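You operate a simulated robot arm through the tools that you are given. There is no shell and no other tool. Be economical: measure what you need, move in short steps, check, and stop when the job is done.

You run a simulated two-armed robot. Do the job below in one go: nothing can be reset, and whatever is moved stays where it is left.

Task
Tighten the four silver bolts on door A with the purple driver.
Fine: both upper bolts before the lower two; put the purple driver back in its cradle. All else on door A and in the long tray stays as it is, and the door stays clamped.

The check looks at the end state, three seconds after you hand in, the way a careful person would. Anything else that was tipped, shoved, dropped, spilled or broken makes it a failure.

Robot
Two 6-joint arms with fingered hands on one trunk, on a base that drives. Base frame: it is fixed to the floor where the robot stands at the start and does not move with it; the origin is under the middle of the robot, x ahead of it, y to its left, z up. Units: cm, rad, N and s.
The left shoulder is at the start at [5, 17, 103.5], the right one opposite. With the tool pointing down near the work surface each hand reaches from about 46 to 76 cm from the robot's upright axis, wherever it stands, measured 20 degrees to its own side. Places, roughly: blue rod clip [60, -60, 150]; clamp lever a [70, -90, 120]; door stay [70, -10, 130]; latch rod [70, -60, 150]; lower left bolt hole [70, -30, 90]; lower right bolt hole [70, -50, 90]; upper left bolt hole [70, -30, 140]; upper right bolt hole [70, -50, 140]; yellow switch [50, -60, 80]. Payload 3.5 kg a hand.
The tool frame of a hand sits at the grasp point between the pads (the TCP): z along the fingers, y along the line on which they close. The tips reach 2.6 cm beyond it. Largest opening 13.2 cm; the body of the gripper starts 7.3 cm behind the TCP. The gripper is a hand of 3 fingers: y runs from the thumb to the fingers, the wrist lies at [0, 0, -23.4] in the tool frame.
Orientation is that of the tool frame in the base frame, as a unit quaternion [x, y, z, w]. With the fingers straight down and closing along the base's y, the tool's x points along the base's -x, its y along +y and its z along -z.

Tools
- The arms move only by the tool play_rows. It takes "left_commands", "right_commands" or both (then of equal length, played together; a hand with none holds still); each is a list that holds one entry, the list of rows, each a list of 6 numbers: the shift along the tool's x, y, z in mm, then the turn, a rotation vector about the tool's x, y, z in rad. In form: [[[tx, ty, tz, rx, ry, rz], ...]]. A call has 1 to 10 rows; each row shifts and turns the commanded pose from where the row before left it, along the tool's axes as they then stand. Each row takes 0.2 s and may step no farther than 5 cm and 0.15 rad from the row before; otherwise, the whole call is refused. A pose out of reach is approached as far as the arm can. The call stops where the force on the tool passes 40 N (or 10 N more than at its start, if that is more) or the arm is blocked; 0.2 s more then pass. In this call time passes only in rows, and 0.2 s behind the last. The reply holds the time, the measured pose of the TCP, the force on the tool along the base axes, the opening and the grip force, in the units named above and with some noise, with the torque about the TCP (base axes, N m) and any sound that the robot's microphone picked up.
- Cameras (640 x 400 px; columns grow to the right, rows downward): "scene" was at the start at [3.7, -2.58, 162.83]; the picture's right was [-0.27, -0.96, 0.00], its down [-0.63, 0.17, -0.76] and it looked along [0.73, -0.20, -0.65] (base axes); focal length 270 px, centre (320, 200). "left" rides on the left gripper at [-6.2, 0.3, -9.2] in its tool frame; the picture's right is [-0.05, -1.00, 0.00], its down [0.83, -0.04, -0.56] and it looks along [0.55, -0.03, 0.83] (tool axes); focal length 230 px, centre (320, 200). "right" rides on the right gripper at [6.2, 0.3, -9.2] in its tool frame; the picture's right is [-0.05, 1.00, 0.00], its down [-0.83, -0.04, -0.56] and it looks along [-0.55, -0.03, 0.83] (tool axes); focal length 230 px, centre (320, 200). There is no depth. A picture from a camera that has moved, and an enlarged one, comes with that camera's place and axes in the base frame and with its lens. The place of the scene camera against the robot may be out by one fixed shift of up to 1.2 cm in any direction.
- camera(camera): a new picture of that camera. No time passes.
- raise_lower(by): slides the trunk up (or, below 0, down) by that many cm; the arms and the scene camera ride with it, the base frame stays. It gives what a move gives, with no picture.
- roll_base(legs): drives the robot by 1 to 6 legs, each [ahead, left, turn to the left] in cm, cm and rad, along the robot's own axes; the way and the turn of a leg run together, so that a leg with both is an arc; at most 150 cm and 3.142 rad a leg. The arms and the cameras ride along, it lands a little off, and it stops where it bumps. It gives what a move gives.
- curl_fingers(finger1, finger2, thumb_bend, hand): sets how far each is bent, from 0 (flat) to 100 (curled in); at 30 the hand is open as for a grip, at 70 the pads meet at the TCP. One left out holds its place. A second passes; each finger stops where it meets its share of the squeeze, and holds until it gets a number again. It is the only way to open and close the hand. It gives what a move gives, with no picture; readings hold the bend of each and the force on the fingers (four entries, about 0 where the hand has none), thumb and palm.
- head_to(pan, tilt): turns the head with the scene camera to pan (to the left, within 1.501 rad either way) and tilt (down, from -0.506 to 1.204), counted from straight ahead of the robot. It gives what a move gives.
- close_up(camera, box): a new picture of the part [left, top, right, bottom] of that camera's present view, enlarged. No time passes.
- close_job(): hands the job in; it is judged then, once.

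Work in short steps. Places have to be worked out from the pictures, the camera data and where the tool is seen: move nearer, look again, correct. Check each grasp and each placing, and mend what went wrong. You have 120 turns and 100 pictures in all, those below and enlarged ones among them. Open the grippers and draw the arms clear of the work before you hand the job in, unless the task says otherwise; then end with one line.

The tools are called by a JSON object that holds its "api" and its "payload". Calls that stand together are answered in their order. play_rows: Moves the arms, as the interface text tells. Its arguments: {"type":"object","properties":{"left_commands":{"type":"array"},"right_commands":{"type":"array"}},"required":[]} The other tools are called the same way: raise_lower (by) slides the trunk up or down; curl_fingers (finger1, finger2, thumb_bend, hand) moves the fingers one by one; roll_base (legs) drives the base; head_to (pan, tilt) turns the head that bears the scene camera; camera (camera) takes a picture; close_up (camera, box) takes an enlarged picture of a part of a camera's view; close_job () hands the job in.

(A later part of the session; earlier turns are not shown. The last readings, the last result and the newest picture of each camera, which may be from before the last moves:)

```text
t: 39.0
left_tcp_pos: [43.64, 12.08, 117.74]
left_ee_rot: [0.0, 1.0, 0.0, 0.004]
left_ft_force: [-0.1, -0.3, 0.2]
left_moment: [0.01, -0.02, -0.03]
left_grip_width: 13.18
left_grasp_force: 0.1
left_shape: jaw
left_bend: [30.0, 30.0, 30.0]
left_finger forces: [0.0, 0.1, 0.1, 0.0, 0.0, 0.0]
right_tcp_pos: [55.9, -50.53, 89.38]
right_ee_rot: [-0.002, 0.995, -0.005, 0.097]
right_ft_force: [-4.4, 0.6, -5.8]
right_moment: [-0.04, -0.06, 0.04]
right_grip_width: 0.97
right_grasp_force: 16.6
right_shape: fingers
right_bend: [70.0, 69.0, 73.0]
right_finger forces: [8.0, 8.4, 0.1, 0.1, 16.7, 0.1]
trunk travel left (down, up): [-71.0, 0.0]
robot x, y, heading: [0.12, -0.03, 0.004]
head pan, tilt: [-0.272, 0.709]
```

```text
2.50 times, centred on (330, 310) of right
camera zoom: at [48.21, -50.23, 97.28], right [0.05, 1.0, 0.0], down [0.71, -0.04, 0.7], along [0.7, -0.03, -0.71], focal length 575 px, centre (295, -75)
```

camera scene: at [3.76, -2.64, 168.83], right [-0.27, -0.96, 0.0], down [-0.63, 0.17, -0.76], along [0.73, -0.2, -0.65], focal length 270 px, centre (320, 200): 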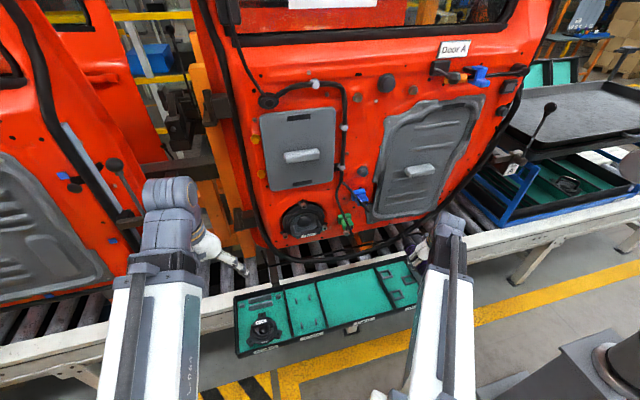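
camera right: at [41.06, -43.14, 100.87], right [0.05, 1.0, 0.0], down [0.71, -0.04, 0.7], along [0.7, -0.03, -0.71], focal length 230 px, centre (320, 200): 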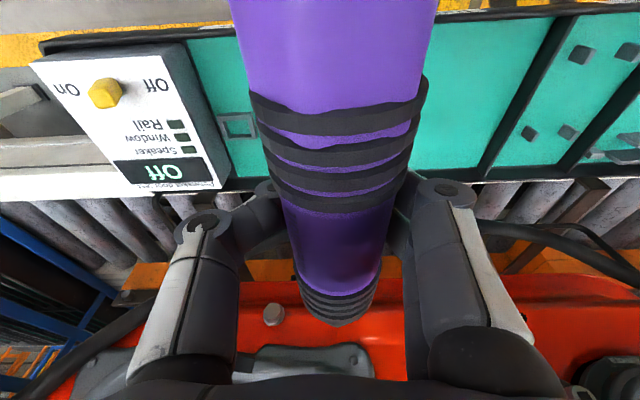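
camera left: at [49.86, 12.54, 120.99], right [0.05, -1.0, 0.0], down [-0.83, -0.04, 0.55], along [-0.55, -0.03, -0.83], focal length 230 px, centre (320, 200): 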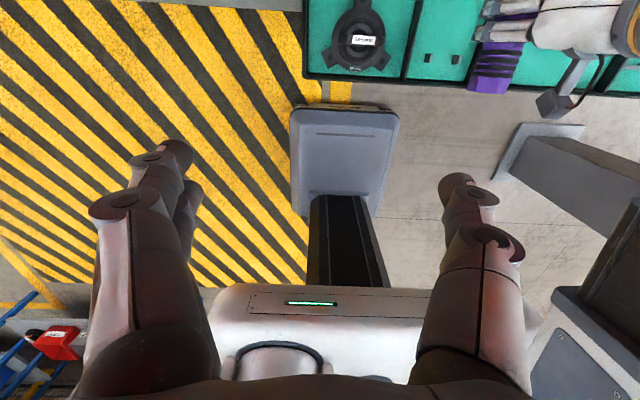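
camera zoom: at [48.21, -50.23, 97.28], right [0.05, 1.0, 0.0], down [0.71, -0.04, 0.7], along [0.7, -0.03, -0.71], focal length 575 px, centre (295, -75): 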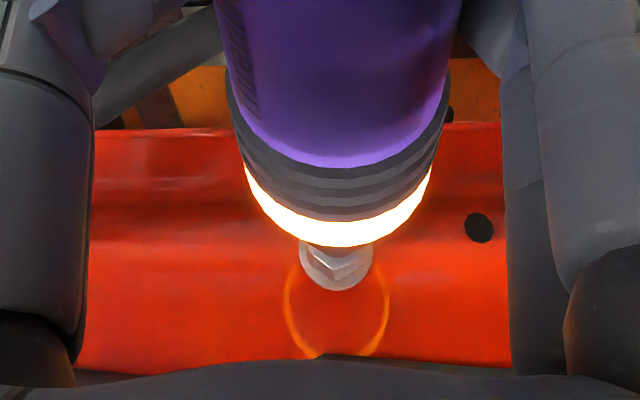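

The driver is centred on the bolt with the ring amber at 4.4 N. I press to about 10 N and hold.

{"api": "play_rows", "payload": {"right_commands": [[[-2, 0, 0.4, 0, 0, 0], [-2, 0, 0.4, 0, 0, 0], [0, 0, 0, 0, 0, 0], [0, 0, 0, 0, 0, 0], [0, 0, 0, 0, 0, 0]]]}}

{"api": "close_up", "payload": {"camera": "right", "box": [202, 230, 458, 390]}}

```text
t: 40.2
left_tcp_pos: [43.71, 12.1, 117.69]
left_ee_rot: [0.0, 1.0, 0.001, 0.002]
left_ft_force: [-0.2, 0.4, 0.5]
left_moment: [-0.02, -0.01, 0.01]
left_grip_width: 13.2
left_grasp_force: 0.1
left_shape: jaw
left_bend: [30.0, 30.0, 30.0]
left_finger forces: [0.1, 0.0, 0.0, 0.1, 0.1, 0.0]
right_tcp_pos: [56.4, -50.4, 89.27]
right_ee_rot: [-0.001, 0.995, -0.005, 0.096]
right_ft_force: [-8.4, 0.2, -7.3]
right_moment: [-0.03, -0.06, 0.04]
right_grip_width: 0.97
right_grasp_force: 16.2
right_shape: fingers
right_bend: [70.0, 69.0, 73.0]
right_finger forces: [8.3, 7.6, 0.0, 0.1, 16.9, 0.1]
trunk travel left (down, up): [-71.0, 0.0]
robot x, y, heading: [0.1, 0.08, -0.002]
head pan, tilt: [-0.272, 0.709]
```

```text
2.50 times, centred on (330, 310) of right
camera zoom: at [48.63, -50.18, 97.26], right [0.05, 1.0, 0.0], down [0.71, -0.04, 0.7], along [0.7, -0.03, -0.71], focal length 575 px, centre (295, -75)
```

zoom: 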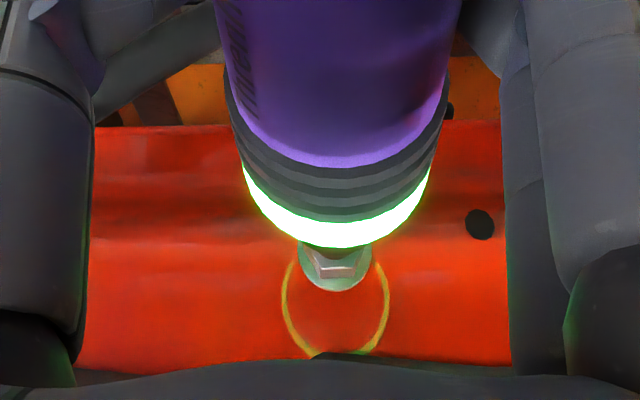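

Third bolt done. I retract 7 cm, move across towards the lower left bolt and look at the green plug and wire beside it.

{"api": "play_rows", "payload": {"right_commands": [[[10, 0, -2, 0, 0, 0], [30, 0, -5.7, 0, 0, 0], [29, 0, -5.6, 0, 0, 0], [0, 40, 0, 0, 0, 0], [0, 40, 0, 0, 0, 0], [0, 40, 0, 0, 0, 0]]]}}

{"api": "camera", "payload": {"camera": "right"}}

{"api": "close_up", "payload": {"camera": "scene", "box": [310, 180, 430, 260]}}

```text
t: 41.6
left_tcp_pos: [43.81, 12.18, 117.5]
left_ee_rot: [0.0, 1.0, 0.0, 0.002]
left_ft_force: [0.2, -0.3, -0.3]
left_moment: [-0.02, 0.03, 0.01]
left_grip_width: 13.2
left_grasp_force: 0.0
left_shape: jaw
left_bend: [30.0, 30.0, 30.0]
left_finger forces: [0.0, 0.0, 0.0, 0.1, 0.0, 0.0]
right_tcp_pos: [49.47, -38.2, 89.01]
right_ee_rot: [-0.002, 0.995, -0.005, 0.096]
right_ft_force: [0.3, -0.2, -5.6]
right_moment: [-0.05, 0.0, 0.04]
right_grip_width: 0.97
right_grasp_force: 15.7
right_shape: fingers
right_bend: [70.0, 68.0, 73.0]
right_finger forces: [7.1, 8.7, 0.0, 0.1, 15.9, 0.0]
trunk travel left (down, up): [-71.0, 0.0]
robot x, y, heading: [-0.34, 0.13, 0.003]
head pan, tilt: [-0.272, 0.709]
```

```text
36 pictures are left
camera right: at [41.65, -37.96, 97.03], right [0.05, 1.0, 0.0], down [0.71, -0.04, 0.7], along [0.7, -0.03, -0.71], focal length 230 px, centre (320, 200)
```

right: 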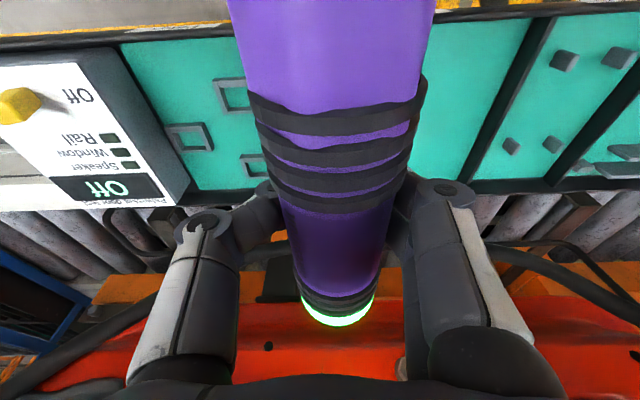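

```text
5.00 times, centred on (370, 220) of scene
camera zoom: at [3.74, -2.55, 168.83], right [-0.27, -0.96, 0.0], down [-0.63, 0.17, -0.76], along [0.73, -0.2, -0.65], focal length 1349 px, centre (70, 100)
```

zoom: 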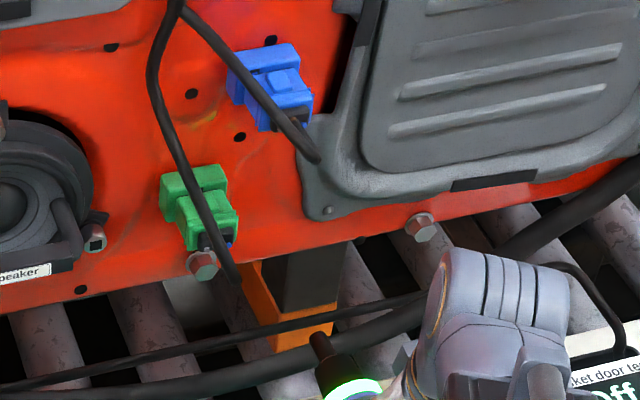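

The wire loops down right beside the lower left bolt. I'll move past it, retracting slightly more, so the bolt and wire show in the gap beside the driver.

{"api": "play_rows", "payload": {"right_commands": [[[15, 0, -3, 0, 0, 0], [0, 45, 0, 0, 0, 0], [0, 45, 0, 0, 0, 0], [0, 45, 0, 0, 0, 0]]]}}

{"api": "close_up", "payload": {"camera": "right", "box": [202, 230, 458, 390]}}

{"api": "close_up", "payload": {"camera": "scene", "box": [310, 190, 406, 250]}}

```text
t: 42.6
left_tcp_pos: [43.72, 11.96, 117.62]
left_ee_rot: [0.0, 1.0, 0.0, 0.002]
left_ft_force: [0.4, 0.9, -0.4]
left_moment: [0.0, 0.0, 0.0]
left_grip_width: 13.19
left_grasp_force: 0.0
left_shape: jaw
left_bend: [30.0, 30.0, 30.0]
left_finger forces: [0.1, 0.0, 0.0, 0.0, 0.0, 0.0]
right_tcp_pos: [49.55, -25.11, 88.51]
right_ee_rot: [0.0, 0.995, -0.004, 0.096]
right_ft_force: [0.6, 0.0, -6.4]
right_moment: [-0.03, 0.03, -0.01]
right_grip_width: 0.94
right_grasp_force: 15.4
right_shape: fingers
right_bend: [70.0, 68.0, 73.0]
right_finger forces: [7.1, 8.1, 0.0, 0.0, 15.5, 0.0]
right hand out of reach, approached as far as the arm can: row 3, 4
trunk travel left (down, up): [-71.0, 0.0]
robot x, y, heading: [-0.01, -0.2, -0.004]
head pan, tilt: [-0.272, 0.709]
```

```text
2.50 times, centred on (330, 310) of right
camera zoom: at [41.84, -24.94, 96.4], right [0.05, 1.0, 0.0], down [0.71, -0.04, 0.7], along [0.7, -0.04, -0.71], focal length 575 px, centre (295, -75)
```

zoom: 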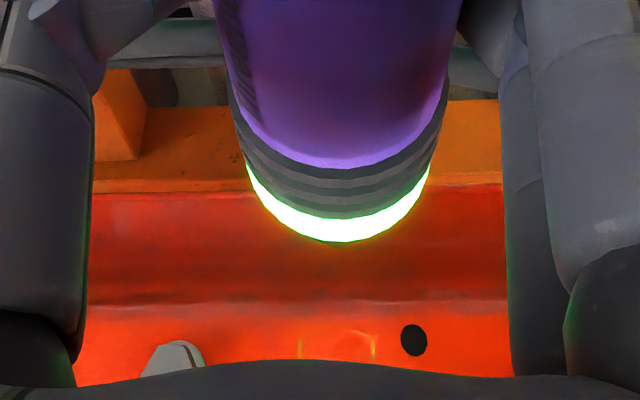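

```text
6.67 times, centred on (358, 220) of scene
camera zoom: at [3.74, -2.53, 168.83], right [-0.27, -0.96, 0.0], down [-0.63, 0.17, -0.76], along [0.73, -0.2, -0.65], focal length 1798 px, centre (67, 67)
```

zoom: 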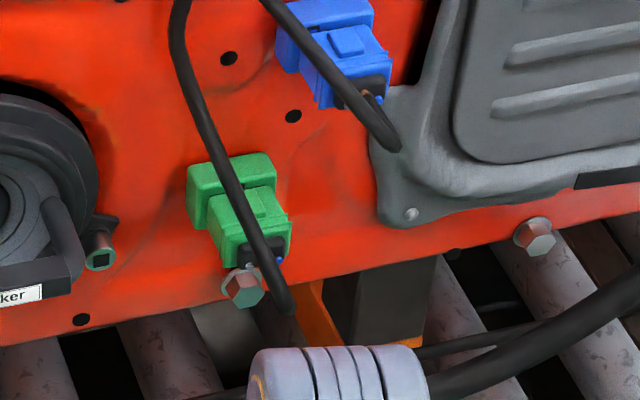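

From two earlier views, the wire loop's lowest point is around [60.4, -30.4, 99]. That is about 7 cm above the driver line and 3 cm ahead of the hand body, so the approach is clear. The lower left bolt is at about [68, -31, 92.3], so I line up about 3.5 cm short of contact.

{"api": "play_rows", "payload": {"right_commands": [[[-20, 0, 4, 0, 0, 0], [0, -35, 0, 0, 0, 0], [0, -35, 0, 0, 0, 0], [-25, 0, -4, 0, 0, 0]]]}}

{"api": "camera", "payload": {"camera": "right"}}

{"api": "close_up", "payload": {"camera": "scene", "box": [310, 190, 406, 250]}}

```text
t: 43.6
left_tcp_pos: [43.85, 12.12, 117.65]
left_ee_rot: [0.001, 1.0, 0.0, 0.003]
left_ft_force: [0.3, -0.7, 0.8]
left_moment: [-0.02, 0.0, 0.0]
left_grip_width: 13.19
left_grasp_force: 0.0
left_shape: jaw
left_bend: [30.0, 30.0, 30.0]
left_finger forces: [0.0, 0.0, 0.0, 0.1, 0.0, 0.1]
right_tcp_pos: [54.23, -32.31, 89.24]
right_ee_rot: [0.0, 0.995, -0.004, 0.096]
right_ft_force: [-0.2, -0.3, -6.5]
right_moment: [-0.06, 0.01, 0.03]
right_grip_width: 0.89
right_grasp_force: 15.1
right_shape: fingers
right_bend: [70.0, 68.0, 73.0]
right_finger forces: [7.1, 8.1, 0.0, 0.0, 15.6, 0.0]
trunk travel left (down, up): [-71.0, 0.0]
robot x, y, heading: [-0.01, -0.06, 0.003]
head pan, tilt: [-0.272, 0.709]
```

```text
32 pictures are left
camera right: at [46.42, -32.05, 97.19], right [0.05, 1.0, 0.0], down [0.71, -0.04, 0.7], along [0.7, -0.03, -0.71], focal length 230 px, centre (320, 200)
```

right: 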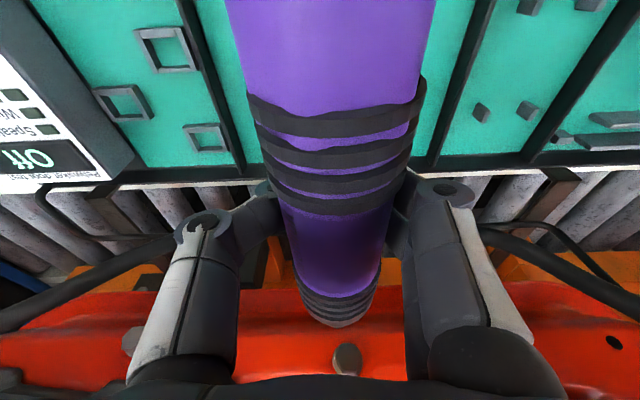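

```text
6.67 times, centred on (358, 220) of scene
camera zoom: at [3.79, -2.58, 168.83], right [-0.27, -0.96, 0.0], down [-0.63, 0.17, -0.76], along [0.73, -0.2, -0.65], focal length 1798 px, centre (67, 67)
```

zoom: 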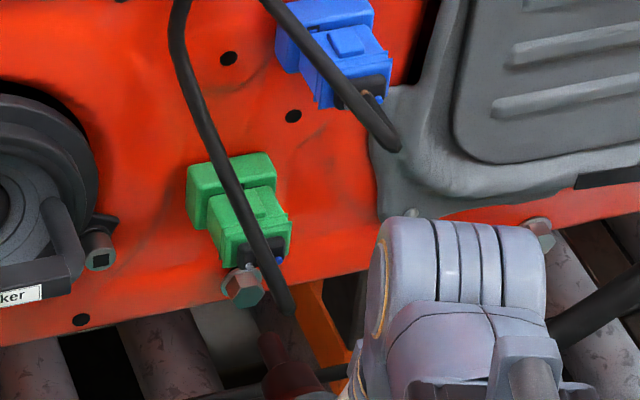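

The bolt is at about [68, -31, 92.6] and the tip at [65.7, -31.5, 91.2]. I correct up 1.2 cm and +y 0.35 cm before advancing.

{"api": "play_rows", "payload": {"right_commands": [[[-2.3, 3.5, -11.8, 0, 0, 0], [-8, 0, 1.6, 0, 0, 0]]]}}

{"api": "close_up", "payload": {"camera": "right", "box": [202, 230, 458, 390]}}

{"api": "close_up", "payload": {"camera": "scene", "box": [320, 205, 376, 240]}}

```text
t: 44.2
left_tcp_pos: [43.8, 12.09, 117.6]
left_ee_rot: [-0.001, 1.0, 0.001, 0.001]
left_ft_force: [0.4, -0.4, -0.1]
left_moment: [-0.02, 0.03, 0.0]
left_grip_width: 13.2
left_grasp_force: 0.0
left_shape: jaw
left_bend: [30.0, 30.0, 30.0]
left_finger forces: [0.0, 0.0, 0.0, 0.0, 0.0, 0.0]
right_tcp_pos: [55.1, -31.95, 90.62]
right_ee_rot: [-0.002, 0.995, -0.005, 0.097]
right_ft_force: [-0.6, 0.1, -6.4]
right_moment: [-0.03, 0.05, -0.02]
right_grip_width: 0.92
right_grasp_force: 14.8
right_shape: fingers
right_bend: [70.0, 68.0, 73.0]
right_finger forces: [7.0, 8.1, 0.0, 0.0, 15.5, 0.0]
trunk travel left (down, up): [-71.0, 0.0]
robot x, y, heading: [0.11, 0.1, 0.0]
head pan, tilt: [-0.272, 0.709]
```

```text
2.50 times, centred on (330, 310) of right
camera zoom: at [47.24, -31.76, 98.5], right [0.05, 1.0, 0.0], down [0.71, -0.04, 0.7], along [0.7, -0.03, -0.71], focal length 575 px, centre (295, -75)
```

zoom: 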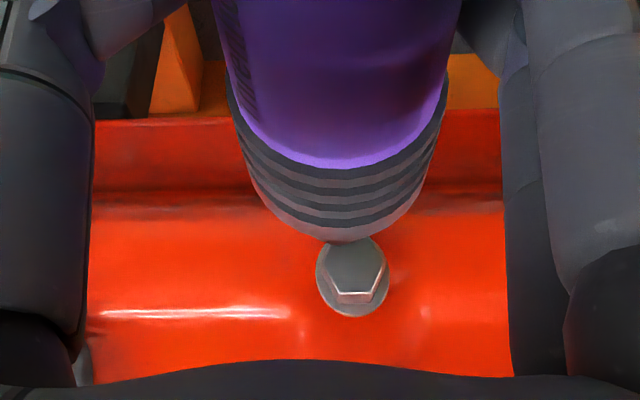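

```text
11.43 times, centred on (348, 222) of scene
camera zoom: at [3.77, -2.61, 168.83], right [-0.27, -0.96, 0.0], down [-0.63, 0.17, -0.76], along [0.73, -0.2, -0.65], focal length 3083 px, centre (0, -57)
```

zoom: 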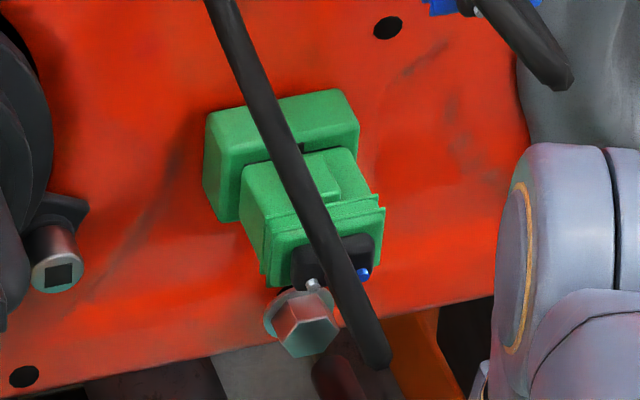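

The tip needs +y 0.45 cm and up 0.25 cm more; both views agree. I apply that and advance about 7 mm.

{"api": "play_rows", "payload": {"right_commands": [[[-0.5, 4.5, -2.5, 0, 0, 0], [-4, 0, 0.8, 0, 0, 0], [-3, 0, 0.6, 0, 0, 0]]]}}

{"api": "close_up", "payload": {"camera": "right", "box": [202, 230, 458, 390]}}

{"api": "close_up", "payload": {"camera": "scene", "box": [320, 205, 376, 240]}}

```text
t: 45.0
left_tcp_pos: [43.7, 12.18, 117.53]
left_ee_rot: [0.0, 1.0, 0.0, 0.001]
left_ft_force: [-0.3, -0.1, 0.0]
left_moment: [-0.01, 0.0, -0.01]
left_grip_width: 13.18
left_grasp_force: 0.1
left_shape: jaw
left_bend: [30.0, 30.0, 30.0]
left_finger forces: [0.0, 0.1, 0.0, 0.0, 0.1, 0.0]
right_tcp_pos: [55.65, -31.54, 90.83]
right_ee_rot: [-0.001, 0.995, -0.005, 0.095]
right_ft_force: [-3.3, 0.7, -6.3]
right_moment: [-0.04, 0.02, 0.07]
right_grip_width: 0.9
right_grasp_force: 15.4
right_shape: fingers
right_bend: [70.0, 68.0, 73.0]
right_finger forces: [7.0, 8.3, 0.0, 0.0, 15.5, 0.0]
trunk travel left (down, up): [-71.0, 0.0]
robot x, y, heading: [0.01, 0.2, -0.003]
head pan, tilt: [-0.272, 0.709]
```

```text
2.50 times, centred on (330, 310) of right
camera zoom: at [47.86, -31.28, 98.76], right [0.05, 1.0, 0.0], down [0.71, -0.04, 0.7], along [0.7, -0.03, -0.71], focal length 575 px, centre (295, -75)
```

zoom: 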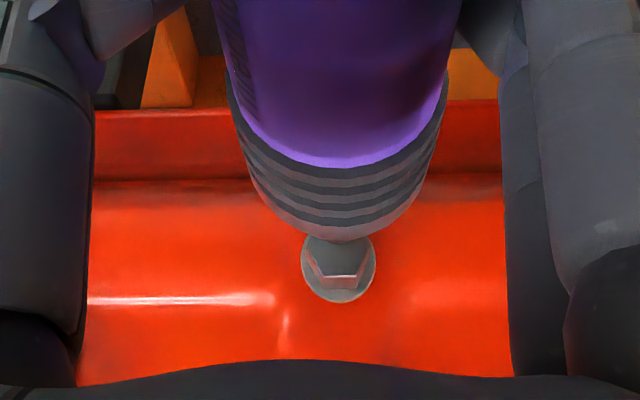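

```text
11.43 times, centred on (348, 222) of scene
camera zoom: at [3.68, -2.6, 168.83], right [-0.27, -0.96, 0.0], down [-0.63, 0.17, -0.76], along [0.73, -0.2, -0.65], focal length 3083 px, centre (0, -57)
```

zoom: 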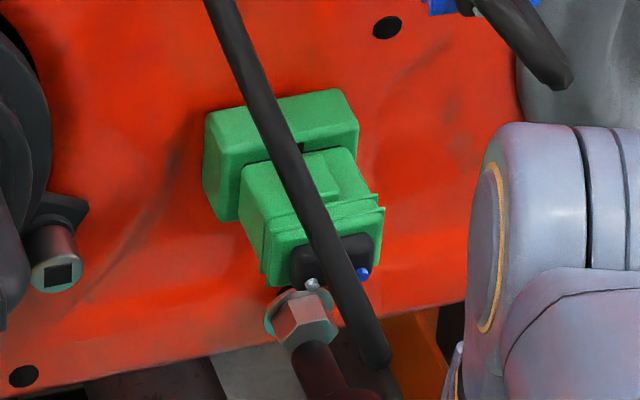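

The tip is in contact (3.3 N) but slightly low on the face. I ease back, raise 2.5 mm and press again.

{"api": "play_rows", "payload": {"right_commands": [[[3, 0, -0.6, 0, 0, 0], [-0.5, 0, -2.5, 0, 0, 0], [-3, 0, 0.6, 0, 0, 0], [-2, 0, 0.4, 0, 0, 0], [0, 0, 0, 0, 0, 0]]]}}

{"api": "close_up", "payload": {"camera": "right", "box": [202, 230, 458, 390]}}

```text
t: 46.2
left_tcp_pos: [43.73, 12.13, 117.75]
left_ee_rot: [0.0, 1.0, 0.0, 0.002]
left_ft_force: [-0.2, -0.7, -1.0]
left_moment: [0.0, -0.01, -0.01]
left_grip_width: 13.22
left_grasp_force: 0.0
left_shape: jaw
left_bend: [30.0, 30.0, 30.0]
left_finger forces: [0.0, 0.0, 0.0, 0.0, 0.0, 0.1]
right_tcp_pos: [55.88, -31.38, 91.25]
right_ee_rot: [-0.001, 0.995, -0.004, 0.097]
right_ft_force: [-4.6, -0.2, -7.1]
right_moment: [-0.02, -0.05, 0.03]
right_grip_width: 0.89
right_grasp_force: 15.3
right_shape: fingers
right_bend: [70.0, 69.0, 73.0]
right_finger forces: [7.7, 7.5, 0.0, 0.1, 16.0, 0.1]
trunk travel left (down, up): [-71.0, 0.0]
robot x, y, heading: [-0.03, -0.27, 0.0]
head pan, tilt: [-0.272, 0.709]
```

```text
2.50 times, centred on (330, 310) of right
camera zoom: at [48.08, -31.25, 99.08], right [0.05, 1.0, 0.0], down [0.71, -0.04, 0.7], along [0.7, -0.03, -0.71], focal length 575 px, centre (295, -75)
```

zoom: 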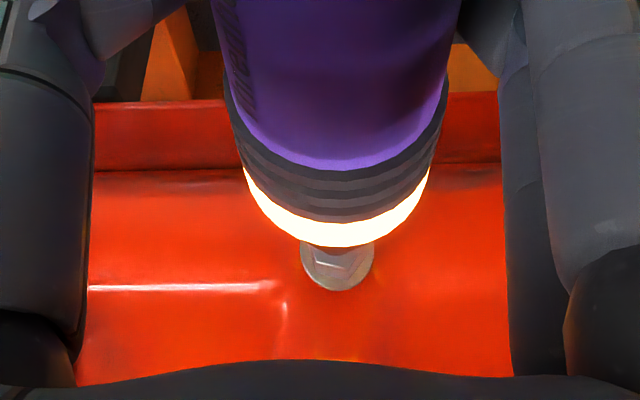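

Amber again, and the view now matches the earlier good contacts. I press to about 9 N and hold.

{"api": "play_rows", "payload": {"right_commands": [[[-2, 0, 0.4, 0, 0, 0], [-2, 0, 0.4, 0, 0, 0], [0, 0, 0, 0, 0, 0], [0, 0, 0, 0, 0, 0], [0, 0, 0, 0, 0, 0]]]}}

{"api": "close_up", "payload": {"camera": "right", "box": [202, 230, 458, 390]}}

```text
t: 47.4
left_tcp_pos: [43.76, 12.22, 117.55]
left_ee_rot: [-0.001, 1.0, 0.0, 0.001]
left_ft_force: [-1.0, 0.0, 0.0]
left_moment: [0.0, 0.03, 0.02]
left_grip_width: 13.2
left_grasp_force: 0.1
left_shape: jaw
left_bend: [30.0, 30.0, 30.0]
left_finger forces: [0.0, 0.0, 0.1, 0.0, 0.0, 0.0]
right_tcp_pos: [56.29, -31.48, 91.18]
right_ee_rot: [-0.001, 0.995, -0.005, 0.097]
right_ft_force: [-2.6, 0.3, -6.8]
right_moment: [-0.04, -0.02, 0.03]
right_grip_width: 0.93
right_grasp_force: 16.2
right_shape: fingers
right_bend: [70.0, 69.0, 73.0]
right_finger forces: [7.5, 7.5, 0.0, 0.0, 15.9, 0.0]
trunk travel left (down, up): [-71.0, 0.0]
robot x, y, heading: [0.03, 0.05, 0.002]
head pan, tilt: [-0.272, 0.709]
```

```text
2.50 times, centred on (330, 310) of right
camera zoom: at [48.54, -31.25, 99.13], right [0.05, 1.0, 0.0], down [0.71, -0.04, 0.71], along [0.7, -0.03, -0.71], focal length 575 px, centre (295, -75)
```

zoom: 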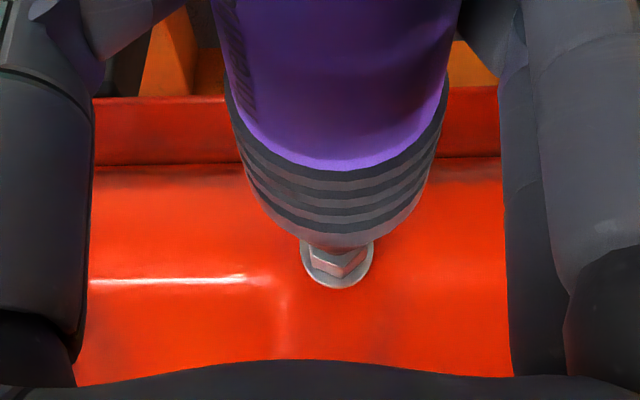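

The light is off and the force fell to 2.6 N: the bolt has turned in and the tip lost pressure. I press on as I did with the first bolt.

{"api": "play_rows", "payload": {"right_commands": [[[-2, 0, 0.4, 0, 0, 0], [-2, 0, 0.4, 0, 0, 0], [0, 0, 0, 0, 0, 0], [0, 0, 0, 0, 0, 0], [0, 0, 0, 0, 0, 0]]]}}

{"api": "close_up", "payload": {"camera": "right", "box": [202, 230, 458, 390]}}

```text
t: 48.6
left_tcp_pos: [43.75, 12.12, 117.8]
left_ee_rot: [0.001, 1.0, -0.001, 0.002]
left_ft_force: [0.1, 0.6, 0.3]
left_moment: [0.0, -0.02, 0.01]
left_grip_width: 13.19
left_grasp_force: 0.1
left_shape: jaw
left_bend: [30.0, 30.0, 30.0]
left_finger forces: [0.1, 0.1, 0.1, 0.0, 0.0, 0.1]
right_tcp_pos: [56.62, -31.56, 91.21]
right_ee_rot: [-0.001, 0.995, -0.005, 0.097]
right_ft_force: [-18.9, -0.1, -8.9]
right_moment: [-0.04, -0.03, 0.15]
right_grip_width: 0.88
right_grasp_force: 15.3
right_shape: fingers
right_bend: [70.0, 69.0, 74.0]
right_finger forces: [6.7, 7.5, 0.0, 0.0, 15.4, 0.1]
trunk travel left (down, up): [-71.0, 0.0]
robot x, y, heading: [-0.29, 0.34, 0.0]
head pan, tilt: [-0.272, 0.709]
```

```text
2.50 times, centred on (330, 310) of right
camera zoom: at [48.85, -31.25, 99.12], right [0.05, 1.0, 0.0], down [0.71, -0.04, 0.7], along [0.7, -0.03, -0.71], focal length 575 px, centre (295, -75)
```

zoom: 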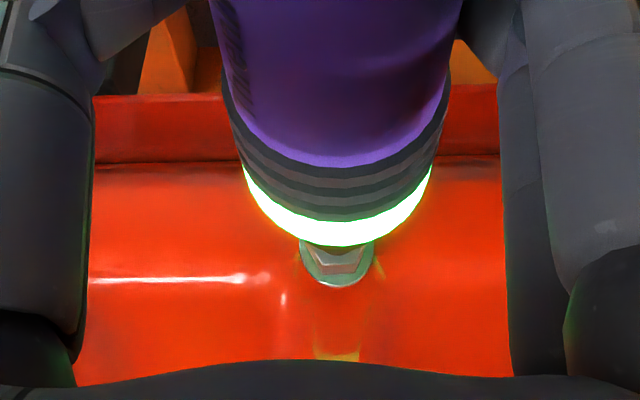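

Green on the fourth bolt, so all four are tight. I retract and carry the driver at this height back over the tools compartment, passing below the speaker bracket at about z 102.

{"api": "play_rows", "payload": {"right_commands": [[[8, 0, -1.6, 0, 0, 0], [25, 0, -4.8, 0, 0, 0], [27, 0, -5, 0, 0, 0], [0, 40, 0, 0, 0, 0], [0, 40, 0, 0, 0, 0], [0, 40, 0, 0, 0, 0], [0, 40, 0, 0, 0, 0], [0, 40, 0, 0, 0, 0]]]}}

{"api": "camera", "payload": {"camera": "right"}}

{"api": "camera", "payload": {"camera": "scene"}}

```text
t: 50.4
left_tcp_pos: [43.8, 12.24, 117.68]
left_ee_rot: [-0.001, 1.0, -0.001, 0.001]
left_ft_force: [0.1, 0.0, 0.9]
left_moment: [0.01, 0.0, 0.02]
left_grip_width: 13.21
left_grasp_force: 0.0
left_shape: jaw
left_bend: [30.0, 30.0, 30.0]
left_finger forces: [0.1, 0.0, 0.0, 0.0, 0.1, 0.0]
right_tcp_pos: [51.21, -11.32, 90.75]
right_ee_rot: [-0.001, 0.995, -0.005, 0.097]
right_ft_force: [0.2, 0.6, -5.4]
right_moment: [-0.05, -0.01, 0.02]
right_grip_width: 0.83
right_grasp_force: 15.3
right_shape: fingers
right_bend: [70.0, 69.0, 74.0]
right_finger forces: [6.7, 7.9, 0.1, 0.0, 15.3, 0.0]
right hand out of reach, approached as far as the arm can: row 6
trunk travel left (down, up): [-71.0, 0.0]
robot x, y, heading: [0.02, 0.48, -0.001]
head pan, tilt: [-0.272, 0.709]
```

```text
23 pictures are left
camera right: at [43.32, -10.97, 98.75], right [0.05, 1.0, 0.0], down [0.71, -0.04, 0.7], along [0.7, -0.04, -0.71], focal length 230 px, centre (320, 200)
```

right: 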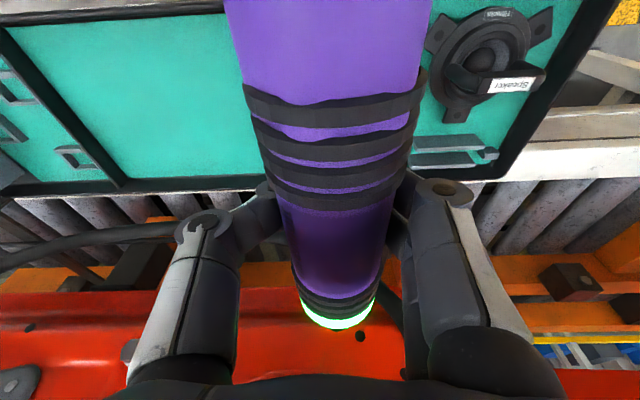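

```text
22 pictures are left
camera scene: at [3.75, -2.53, 168.83], right [-0.27, -0.96, 0.0], down [-0.63, 0.17, -0.76], along [0.73, -0.2, -0.65], focal length 270 px, centre (320, 200)
```

scene: 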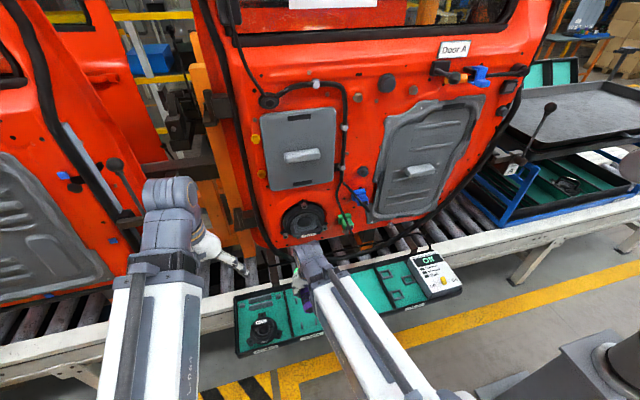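

The driver is above its compartment. The cradle axis is y ≈ -10.85 and its pegs are at x 49 and 59, so TCP x should be about 53.75. I go down to z 80 and check.

{"api": "play_rows", "payload": {"right_commands": [[[-25, 0, 4.8, 0, 0, 0], [6, 0, 35, 0, 0, 0], [6, 0, 35, 0, 0, 0], [6, 0, 35, 0, 0, 0]]]}}

{"api": "camera", "payload": {"camera": "right"}}

{"api": "close_up", "payload": {"camera": "scene", "box": [250, 250, 346, 350]}}

{"api": "camera", "payload": {"camera": "left"}}

```text
t: 51.4
left_tcp_pos: [43.9, 12.13, 117.57]
left_ee_rot: [0.0, 1.0, -0.001, 0.002]
left_ft_force: [0.2, -0.3, 0.0]
left_moment: [0.02, -0.02, 0.0]
left_grip_width: 13.19
left_grasp_force: 0.1
left_shape: jaw
left_bend: [30.0, 30.0, 30.0]
left_finger forces: [0.0, 0.0, 0.1, 0.0, 0.0, 0.0]
right_tcp_pos: [53.71, -11.59, 80.35]
right_ee_rot: [0.0, 0.995, -0.004, 0.097]
right_ft_force: [-0.6, -0.3, -6.3]
right_moment: [-0.07, 0.02, 0.02]
right_grip_width: 0.81
right_grasp_force: 14.7
right_shape: fingers
right_bend: [70.0, 69.0, 74.0]
right_finger forces: [6.7, 7.8, 0.0, 0.1, 15.1, 0.1]
trunk travel left (down, up): [-71.0, 0.0]
robot x, y, heading: [0.05, 0.09, 0.004]
head pan, tilt: [-0.272, 0.709]
```

```text
21 pictures are left
camera right: at [45.88, -11.34, 88.2], right [0.05, 1.0, 0.0], down [0.71, -0.04, 0.71], along [0.7, -0.03, -0.71], focal length 230 px, centre (320, 200)
```

right: 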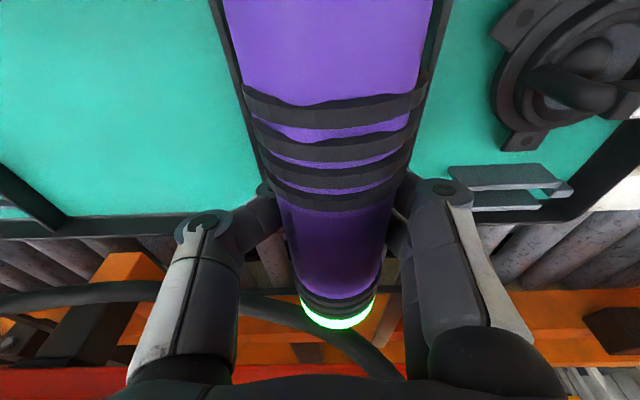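

```text
4.00 times, centred on (298, 300) of scene
camera zoom: at [3.77, -2.58, 168.83], right [-0.27, -0.96, 0.0], down [-0.63, 0.17, -0.76], along [0.73, -0.2, -0.65], focal length 1079 px, centre (408, -200)
```

zoom: 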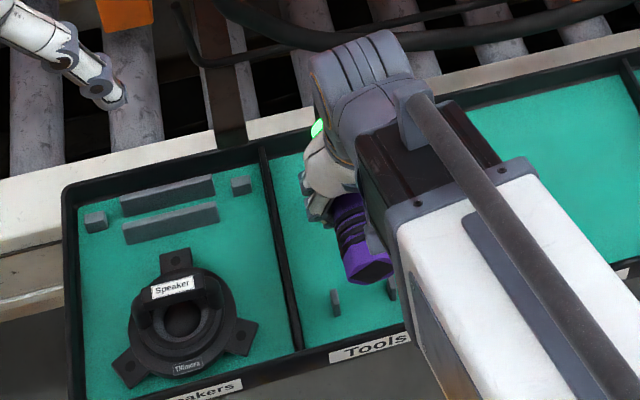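

```text
19 pictures are left
camera left: at [49.89, 12.54, 126.98], right [0.05, -1.0, 0.0], down [-0.83, -0.04, 0.55], along [-0.55, -0.03, -0.83], focal length 230 px, centre (320, 200)
```

left: 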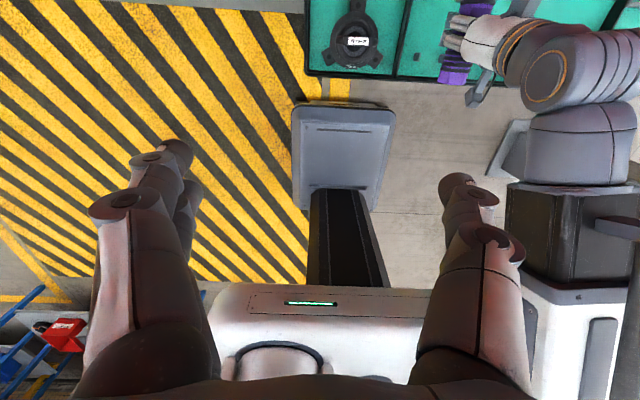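

The driver is above its peg pair and within a few millimetres in y. I lower slowly to about z 73, trimming x by -2 mm.

{"api": "play_rows", "payload": {"right_commands": [[[7, 0, 29, 0, 0, 0], [5, 0, 25, 0, 0, 0], [2, 0, 10, 0, 0, 0], [1, 0, 5, 0, 0, 0]]]}}

{"api": "close_up", "payload": {"camera": "scene", "box": [250, 250, 346, 350]}}

{"api": "camera", "payload": {"camera": "right"}}

```text
t: 52.4
left_tcp_pos: [43.84, 12.06, 117.67]
left_ee_rot: [0.0, 1.0, 0.0, 0.002]
left_ft_force: [0.3, -0.1, -0.7]
left_moment: [-0.01, 0.02, -0.02]
left_grip_width: 13.21
left_grasp_force: 0.0
left_shape: jaw
left_bend: [30.0, 30.0, 30.0]
left_finger forces: [0.0, 0.0, 0.0, 0.0, 0.1, 0.0]
right_tcp_pos: [53.66, -11.67, 73.16]
right_ee_rot: [-0.001, 0.995, -0.004, 0.097]
right_ft_force: [0.4, -0.1, -6.0]
right_moment: [-0.04, -0.01, -0.01]
right_grip_width: 0.83
right_grasp_force: 14.6
right_shape: fingers
right_bend: [70.0, 69.0, 74.0]
right_finger forces: [6.5, 7.7, 0.0, 0.0, 15.1, 0.0]
trunk travel left (down, up): [-71.0, 0.0]
robot x, y, heading: [-0.01, -0.14, -0.004]
head pan, tilt: [-0.272, 0.709]
```

```text
4.00 times, centred on (298, 300) of scene
camera zoom: at [3.75, -2.58, 168.83], right [-0.27, -0.96, 0.0], down [-0.63, 0.17, -0.76], along [0.73, -0.2, -0.65], focal length 1079 px, centre (408, -200)
```

zoom: 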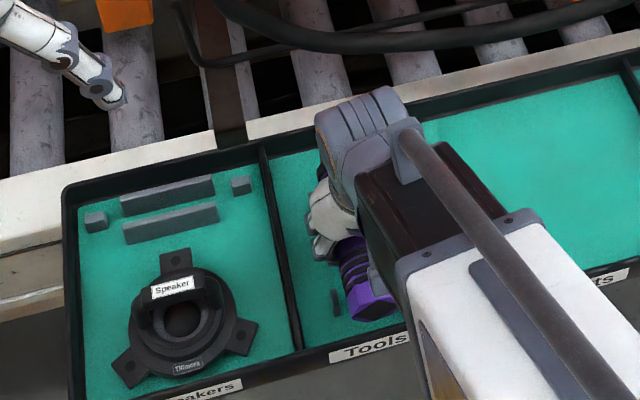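

```text
17 pictures are left
camera right: at [45.86, -11.43, 81.13], right [0.05, 1.0, 0.0], down [0.71, -0.04, 0.71], along [0.7, -0.03, -0.71], focal length 230 px, centre (320, 200)
```

right: 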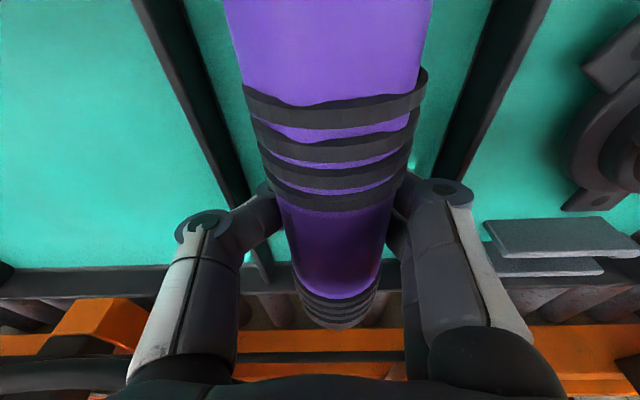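

In the scene frame, the rear cap and peg midpoint agree in y, and x is within about 2 mm. I lower a few more millimetres until the fingers just touch the floor.

{"api": "play_rows", "payload": {"right_commands": [[[0.4, 0, 2, 0, 0, 0], [0.4, 0, 2, 0, 0, 0], [0.2, 0, 1, 0, 0, 0]]]}}

```text
t: 53.2
left_tcp_pos: [43.74, 12.12, 117.53]
left_ee_rot: [0.0, 1.0, 0.0, 0.002]
left_ft_force: [-0.2, 0.0, -0.6]
left_moment: [0.02, -0.01, -0.01]
left_grip_width: 13.21
left_grasp_force: 0.1
left_shape: jaw
left_bend: [30.0, 30.0, 30.0]
left_finger forces: [0.0, 0.1, 0.0, 0.0, 0.0, 0.1]
right_tcp_pos: [53.67, -11.71, 72.65]
right_ee_rot: [-0.002, 0.995, -0.005, 0.097]
right_ft_force: [-0.3, -0.4, -5.5]
right_moment: [-0.07, 0.0, 0.02]
right_grip_width: 0.81
right_grasp_force: 14.9
right_shape: fingers
right_bend: [70.0, 69.0, 74.0]
right_finger forces: [6.6, 7.5, 0.1, 0.0, 15.2, 0.0]
trunk travel left (down, up): [-71.0, 0.0]
robot x, y, heading: [-0.25, -0.01, 0.001]
head pan, tilt: [-0.272, 0.709]
```

No contact yet, so I keep lowering in 2 mm steps.

{"api": "play_rows", "payload": {"right_commands": [[[0.4, 0, 2, 0, 0, 0], [0.4, 0, 2, 0, 0, 0], [0.4, 0, 2, 0, 0, 0]]]}}

{"api": "play_rows", "payload": {"right_commands": [[[0.4, 0, 2, 0, 0, 0], [0.4, 0, 2, 0, 0, 0]]]}}

```text
t: 54.0
left_tcp_pos: [43.78, 12.21, 117.64]
left_ee_rot: [0.0, 1.0, -0.001, 0.002]
left_ft_force: [-0.1, 0.5, 0.1]
left_moment: [0.06, 0.03, 0.02]
left_grip_width: 13.18
left_grasp_force: 0.2
left_shape: jaw
left_bend: [30.0, 30.0, 30.0]
left_finger forces: [0.1, 0.0, 0.0, 0.1, 0.0, 0.1]
right_tcp_pos: [53.72, -11.71, 72.09]
right_ee_rot: [-0.002, 0.995, -0.003, 0.097]
right_ft_force: [-1.6, 1.7, 1.4]
right_moment: [0.14, 0.17, -0.03]
right_grip_width: 0.7
right_grasp_force: 18.3
right_shape: fingers
right_bend: [71.0, 69.0, 74.0]
right_finger forces: [15.0, 7.4, 0.1, 0.1, 15.2, 0.0]
trunk travel left (down, up): [-71.0, 0.0]
robot x, y, heading: [0.04, 0.16, 0.003]
head pan, tilt: [-0.272, 0.709]
```

```text
t: 54.6
left_tcp_pos: [43.58, 12.19, 117.7]
left_ee_rot: [0.0, 1.0, -0.001, 0.002]
left_ft_force: [0.0, 0.3, 0.5]
left_moment: [0.0, -0.06, -0.04]
left_grip_width: 13.19
left_grasp_force: 0.1
left_shape: jaw
left_bend: [30.0, 30.0, 30.0]
left_finger forces: [0.1, 0.1, 0.0, 0.0, 0.0, 0.0]
right_tcp_pos: [53.76, -11.59, 71.86]
right_ee_rot: [-0.002, 0.995, -0.004, 0.099]
right_ft_force: [2.5, 10.6, 23.8]
right_moment: [0.55, 0.27, -0.14]
right_grip_width: 0.61
right_grasp_force: 29.2
right_shape: fingers
right_bend: [74.0, 69.0, 74.0]
right_finger forces: [33.9, 8.8, 0.0, 0.0, 14.1, 0.0]
trunk travel left (down, up): [-71.0, 0.0]
robot x, y, heading: [-0.0, 0.13, -0.001]
head pan, tilt: [-0.272, 0.709]
```

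Finger 1 touches the floor. I back up 3 mm and open gradually, so the driver slides down between the fingers into the cradle.

{"api": "play_rows", "payload": {"right_commands": [[[-0.6, 0, -3, 0, 0, 0]]]}}

{"api": "curl_fingers", "payload": {"hand": "right", "finger1": 66, "finger2": 66, "thumb_bend": 71}}

{"api": "curl_fingers", "payload": {"hand": "right", "finger1": 63, "finger2": 63, "thumb_bend": 67}}

{"api": "camera", "payload": {"camera": "right"}}

```text
t: 55.0
left_tcp_pos: [43.66, 12.24, 117.66]
left_ee_rot: [0.0, 1.0, -0.001, 0.002]
left_ft_force: [-0.5, 0.6, 0.1]
left_moment: [-0.02, 0.03, -0.02]
left_grip_width: 13.17
left_grasp_force: 0.0
left_shape: jaw
left_bend: [30.0, 30.0, 30.0]
left_finger forces: [0.1, 0.1, 0.1, 0.0, 0.1, 0.1]
right_tcp_pos: [53.77, -11.63, 71.96]
right_ee_rot: [-0.001, 0.995, -0.005, 0.097]
right_ft_force: [5.2, 5.9, 11.2]
right_moment: [0.27, 0.07, -0.12]
right_grip_width: 0.62
right_grasp_force: 23.8
right_shape: fingers
right_bend: [73.0, 69.0, 74.0]
right_finger forces: [23.8, 8.5, 0.1, 0.1, 15.0, 0.1]
trunk travel left (down, up): [-71.0, 0.0]
robot x, y, heading: [-0.05, 0.19, -0.001]
head pan, tilt: [-0.272, 0.709]
```

```text
t: 56.0
left_tcp_pos: [43.7, 12.1, 117.58]
left_ee_rot: [0.0, 1.0, -0.001, 0.002]
left_ft_force: [-0.4, -0.9, -0.1]
left_moment: [0.01, -0.01, 0.02]
left_grip_width: 13.16
left_grasp_force: 0.1
left_shape: jaw
left_bend: [30.0, 30.0, 30.0]
left_finger forces: [0.0, 0.0, 0.0, 0.0, 0.0, 0.0]
right_tcp_pos: [53.7, -11.68, 72.06]
right_ee_rot: [-0.001, 0.995, -0.005, 0.097]
right_ft_force: [4.0, 3.9, 16.1]
right_moment: [0.29, 0.14, -0.06]
right_grip_width: 1.03
right_grasp_force: 16.2
right_shape: fingers
right_bend: [72.0, 64.0, 69.0]
right_finger forces: [24.4, 3.0, 0.1, 0.1, 5.2, 0.0]
trunk travel left (down, up): [-71.0, 0.0]
robot x, y, heading: [0.06, 0.01, 0.004]
head pan, tilt: [-0.272, 0.709]
```

```text
t: 57.0
left_tcp_pos: [43.69, 12.22, 117.5]
left_ee_rot: [0.0, 1.0, -0.001, 0.002]
left_ft_force: [-0.3, -0.5, 0.1]
left_moment: [0.01, -0.01, 0.0]
left_grip_width: 13.18
left_grasp_force: 0.0
left_shape: jaw
left_bend: [30.0, 30.0, 30.0]
left_finger forces: [0.1, 0.0, 0.0, 0.0, 0.1, 0.0]
right_tcp_pos: [53.6, -11.67, 72.11]
right_ee_rot: [-0.001, 0.995, -0.006, 0.098]
right_ft_force: [4.1, 2.9, 21.8]
right_moment: [0.17, 0.1, -0.08]
right_grip_width: 1.16
right_grasp_force: 18.1
right_shape: fingers
right_bend: [72.0, 63.0, 68.0]
right_finger forces: [22.2, 3.9, 0.1, 0.1, 9.4, 0.1]
trunk travel left (down, up): [-71.0, 0.0]
robot x, y, heading: [-0.12, -0.14, -0.003]
head pan, tilt: [-0.272, 0.709]
```

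```text
16 pictures are left
camera right: at [45.86, -11.45, 79.96], right [0.05, 1.0, 0.0], down [0.71, -0.04, 0.71], along [0.71, -0.03, -0.71], focal length 230 px, centre (320, 200)
```

right: 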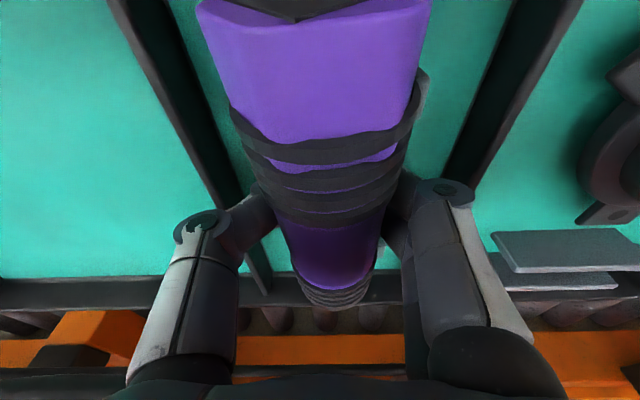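

Finger 1 is jammed against the floor and the driver has tipped nose-down a little. I look from the scene camera before relieving it.

{"api": "close_up", "payload": {"camera": "scene", "box": [270, 260, 350, 330]}}

{"api": "play_rows", "payload": {"right_commands": [[[-0.6, 0, -3, 0, 0, 0], [-0.4, 0, -2, 0, 0, 0]]]}}

```text
5.71 times, centred on (310, 295) of scene
camera zoom: at [3.56, -2.51, 168.85], right [-0.27, -0.96, 0.0], down [-0.63, 0.17, -0.76], along [0.73, -0.2, -0.65], focal length 1541 px, centre (377, -343)
```

zoom: 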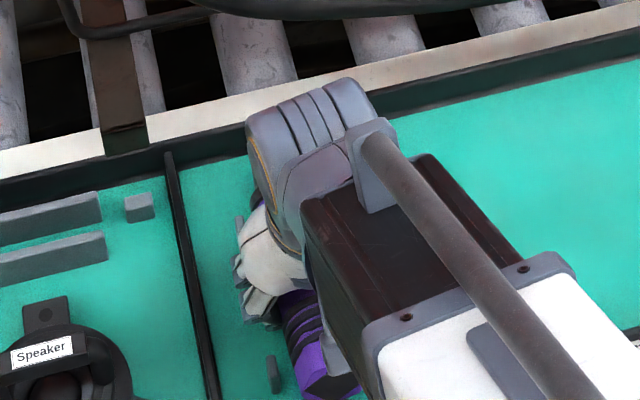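

```text
t: 57.6
left_tcp_pos: [43.8, 12.08, 117.66]
left_ee_rot: [0.0, 1.0, 0.0, 0.002]
left_ft_force: [0.2, -0.7, 0.3]
left_moment: [0.0, -0.01, -0.02]
left_grip_width: 13.2
left_grasp_force: 0.1
left_shape: jaw
left_bend: [30.0, 30.0, 30.0]
left_finger forces: [0.0, 0.0, 0.0, 0.0, 0.0, 0.0]
right_tcp_pos: [53.62, -11.77, 72.44]
right_ee_rot: [-0.001, 0.995, -0.004, 0.096]
right_ft_force: [-0.7, -1.1, -2.3]
right_moment: [0.01, 0.07, 0.06]
right_grip_width: 1.74
right_grasp_force: 4.5
right_shape: fingers
right_bend: [66.0, 62.0, 66.0]
right_finger forces: [4.9, 2.4, 0.0, 0.0, 2.6, 0.0]
trunk travel left (down, up): [-71.0, 0.0]
robot x, y, heading: [0.12, 0.01, -0.003]
head pan, tilt: [-0.272, 0.709]
```

The jam has cleared and the load is mostly off the hand. I continue opening in small steps.

{"api": "curl_fingers", "payload": {"hand": "right", "finger1": 61, "finger2": 60, "thumb_bend": 62}}

{"api": "camera", "payload": {"camera": "right"}}

```text
t: 58.6
left_tcp_pos: [43.8, 12.08, 117.76]
left_ee_rot: [0.001, 1.0, 0.0, 0.002]
left_ft_force: [0.3, 1.9, -0.7]
left_moment: [0.02, -0.01, -0.01]
left_grip_width: 13.21
left_grasp_force: 0.1
left_shape: jaw
left_bend: [30.0, 30.0, 30.0]
left_finger forces: [0.1, 0.1, 0.0, 0.0, 0.1, 0.0]
right_tcp_pos: [53.69, -11.66, 72.6]
right_ee_rot: [-0.001, 0.995, -0.004, 0.097]
right_ft_force: [-2.5, 0.8, 0.5]
right_moment: [-0.02, 0.08, 0.07]
right_grip_width: 2.71
right_grasp_force: 3.5
right_shape: fingers
right_bend: [63.0, 58.0, 62.0]
right_finger forces: [4.3, 2.9, 0.0, 0.1, 0.1, 0.0]
trunk travel left (down, up): [-71.0, 0.0]
robot x, y, heading: [0.11, -0.1, 0.005]
head pan, tilt: [-0.272, 0.709]
```

```text
14 pictures are left
camera right: at [45.88, -11.41, 80.43], right [0.05, 1.0, 0.0], down [0.71, -0.04, 0.71], along [0.7, -0.03, -0.71], focal length 230 px, centre (320, 200)
```

right: 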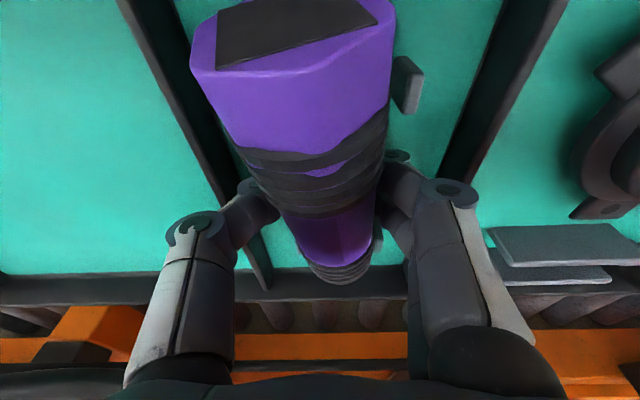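

The front is down between its pegs, but the rear is still raised and slewed towards -y. I open a bit more to let the rear settle.

{"api": "curl_fingers", "payload": {"hand": "right", "finger1": 56, "finger2": 56, "thumb_bend": 58}}

{"api": "camera", "payload": {"camera": "right"}}

```text
t: 59.6
left_tcp_pos: [43.71, 12.15, 117.71]
left_ee_rot: [0.0, 1.0, 0.0, 0.003]
left_ft_force: [-0.1, 1.4, -0.1]
left_moment: [0.0, 0.01, 0.01]
left_grip_width: 13.2
left_grasp_force: 0.1
left_shape: jaw
left_bend: [30.0, 30.0, 30.0]
left_finger forces: [0.0, 0.0, 0.1, 0.0, 0.1, 0.0]
right_tcp_pos: [53.74, -11.68, 72.55]
right_ee_rot: [-0.002, 0.995, -0.005, 0.098]
right_ft_force: [3.2, -1.9, 10.3]
right_moment: [0.13, -0.03, -0.04]
right_grip_width: 3.84
right_grasp_force: 6.9
right_shape: fingers
right_bend: [62.0, 56.0, 57.0]
right_finger forces: [13.2, 0.3, 0.0, 0.0, 0.1, 0.0]
trunk travel left (down, up): [-71.0, 0.0]
robot x, y, heading: [0.32, -0.04, 0.002]
head pan, tilt: [-0.272, 0.709]
```

```text
13 pictures are left
camera right: at [45.91, -11.43, 80.46], right [0.05, 1.0, 0.0], down [0.71, -0.04, 0.71], along [0.71, -0.03, -0.71], focal length 230 px, centre (320, 200)
```

right: 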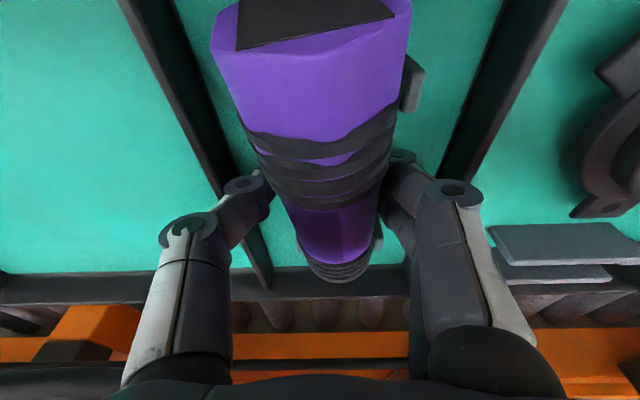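

The rear is coming back into line. Finger 1 is still pressing on the floor, so I raise the hand 6 mm to free it, then look.

{"api": "play_rows", "payload": {"right_commands": [[[-0.6, 0, -3, 0, 0, 0], [-0.6, 0, -3, 0, 0, 0], [0, 0, 0, 0, 0, 0]]]}}

{"api": "camera", "payload": {"camera": "right"}}

```text
t: 60.4
left_tcp_pos: [43.71, 12.2, 117.66]
left_ee_rot: [-0.001, 1.0, 0.0, 0.002]
left_ft_force: [0.4, 0.2, 0.1]
left_moment: [0.0, 0.01, 0.0]
left_grip_width: 13.17
left_grasp_force: 0.1
left_shape: jaw
left_bend: [30.0, 30.0, 30.0]
left_finger forces: [0.1, 0.0, 0.0, 0.0, 0.1, 0.1]
right_tcp_pos: [53.72, -11.49, 73.1]
right_ee_rot: [0.0, 0.995, -0.004, 0.095]
right_ft_force: [-0.6, 5.0, 0.3]
right_moment: [-0.11, 0.04, 0.07]
right_grip_width: 5.04
right_grasp_force: 3.7
right_shape: fingers
right_bend: [53.0, 53.0, 57.0]
right_finger forces: [3.3, 3.3, 0.1, 0.0, 0.1, 0.1]
trunk travel left (down, up): [-71.0, 0.0]
robot x, y, heading: [-0.01, 0.35, 0.004]
head pan, tilt: [-0.272, 0.709]
```

```text
12 pictures are left
camera right: at [45.92, -11.38, 81.0], right [0.05, 1.0, 0.0], down [0.71, -0.04, 0.7], along [0.7, -0.03, -0.71], focal length 230 px, centre (320, 200)
```

right: 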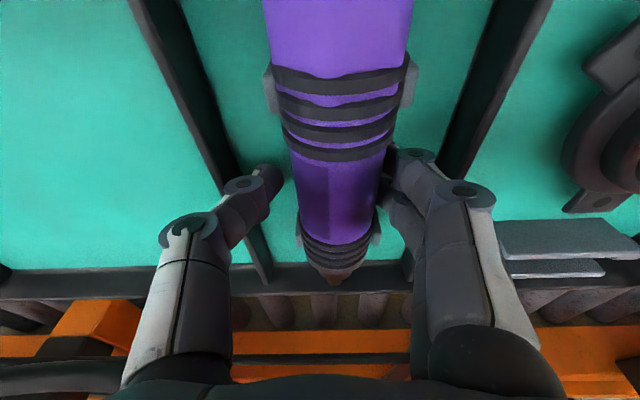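

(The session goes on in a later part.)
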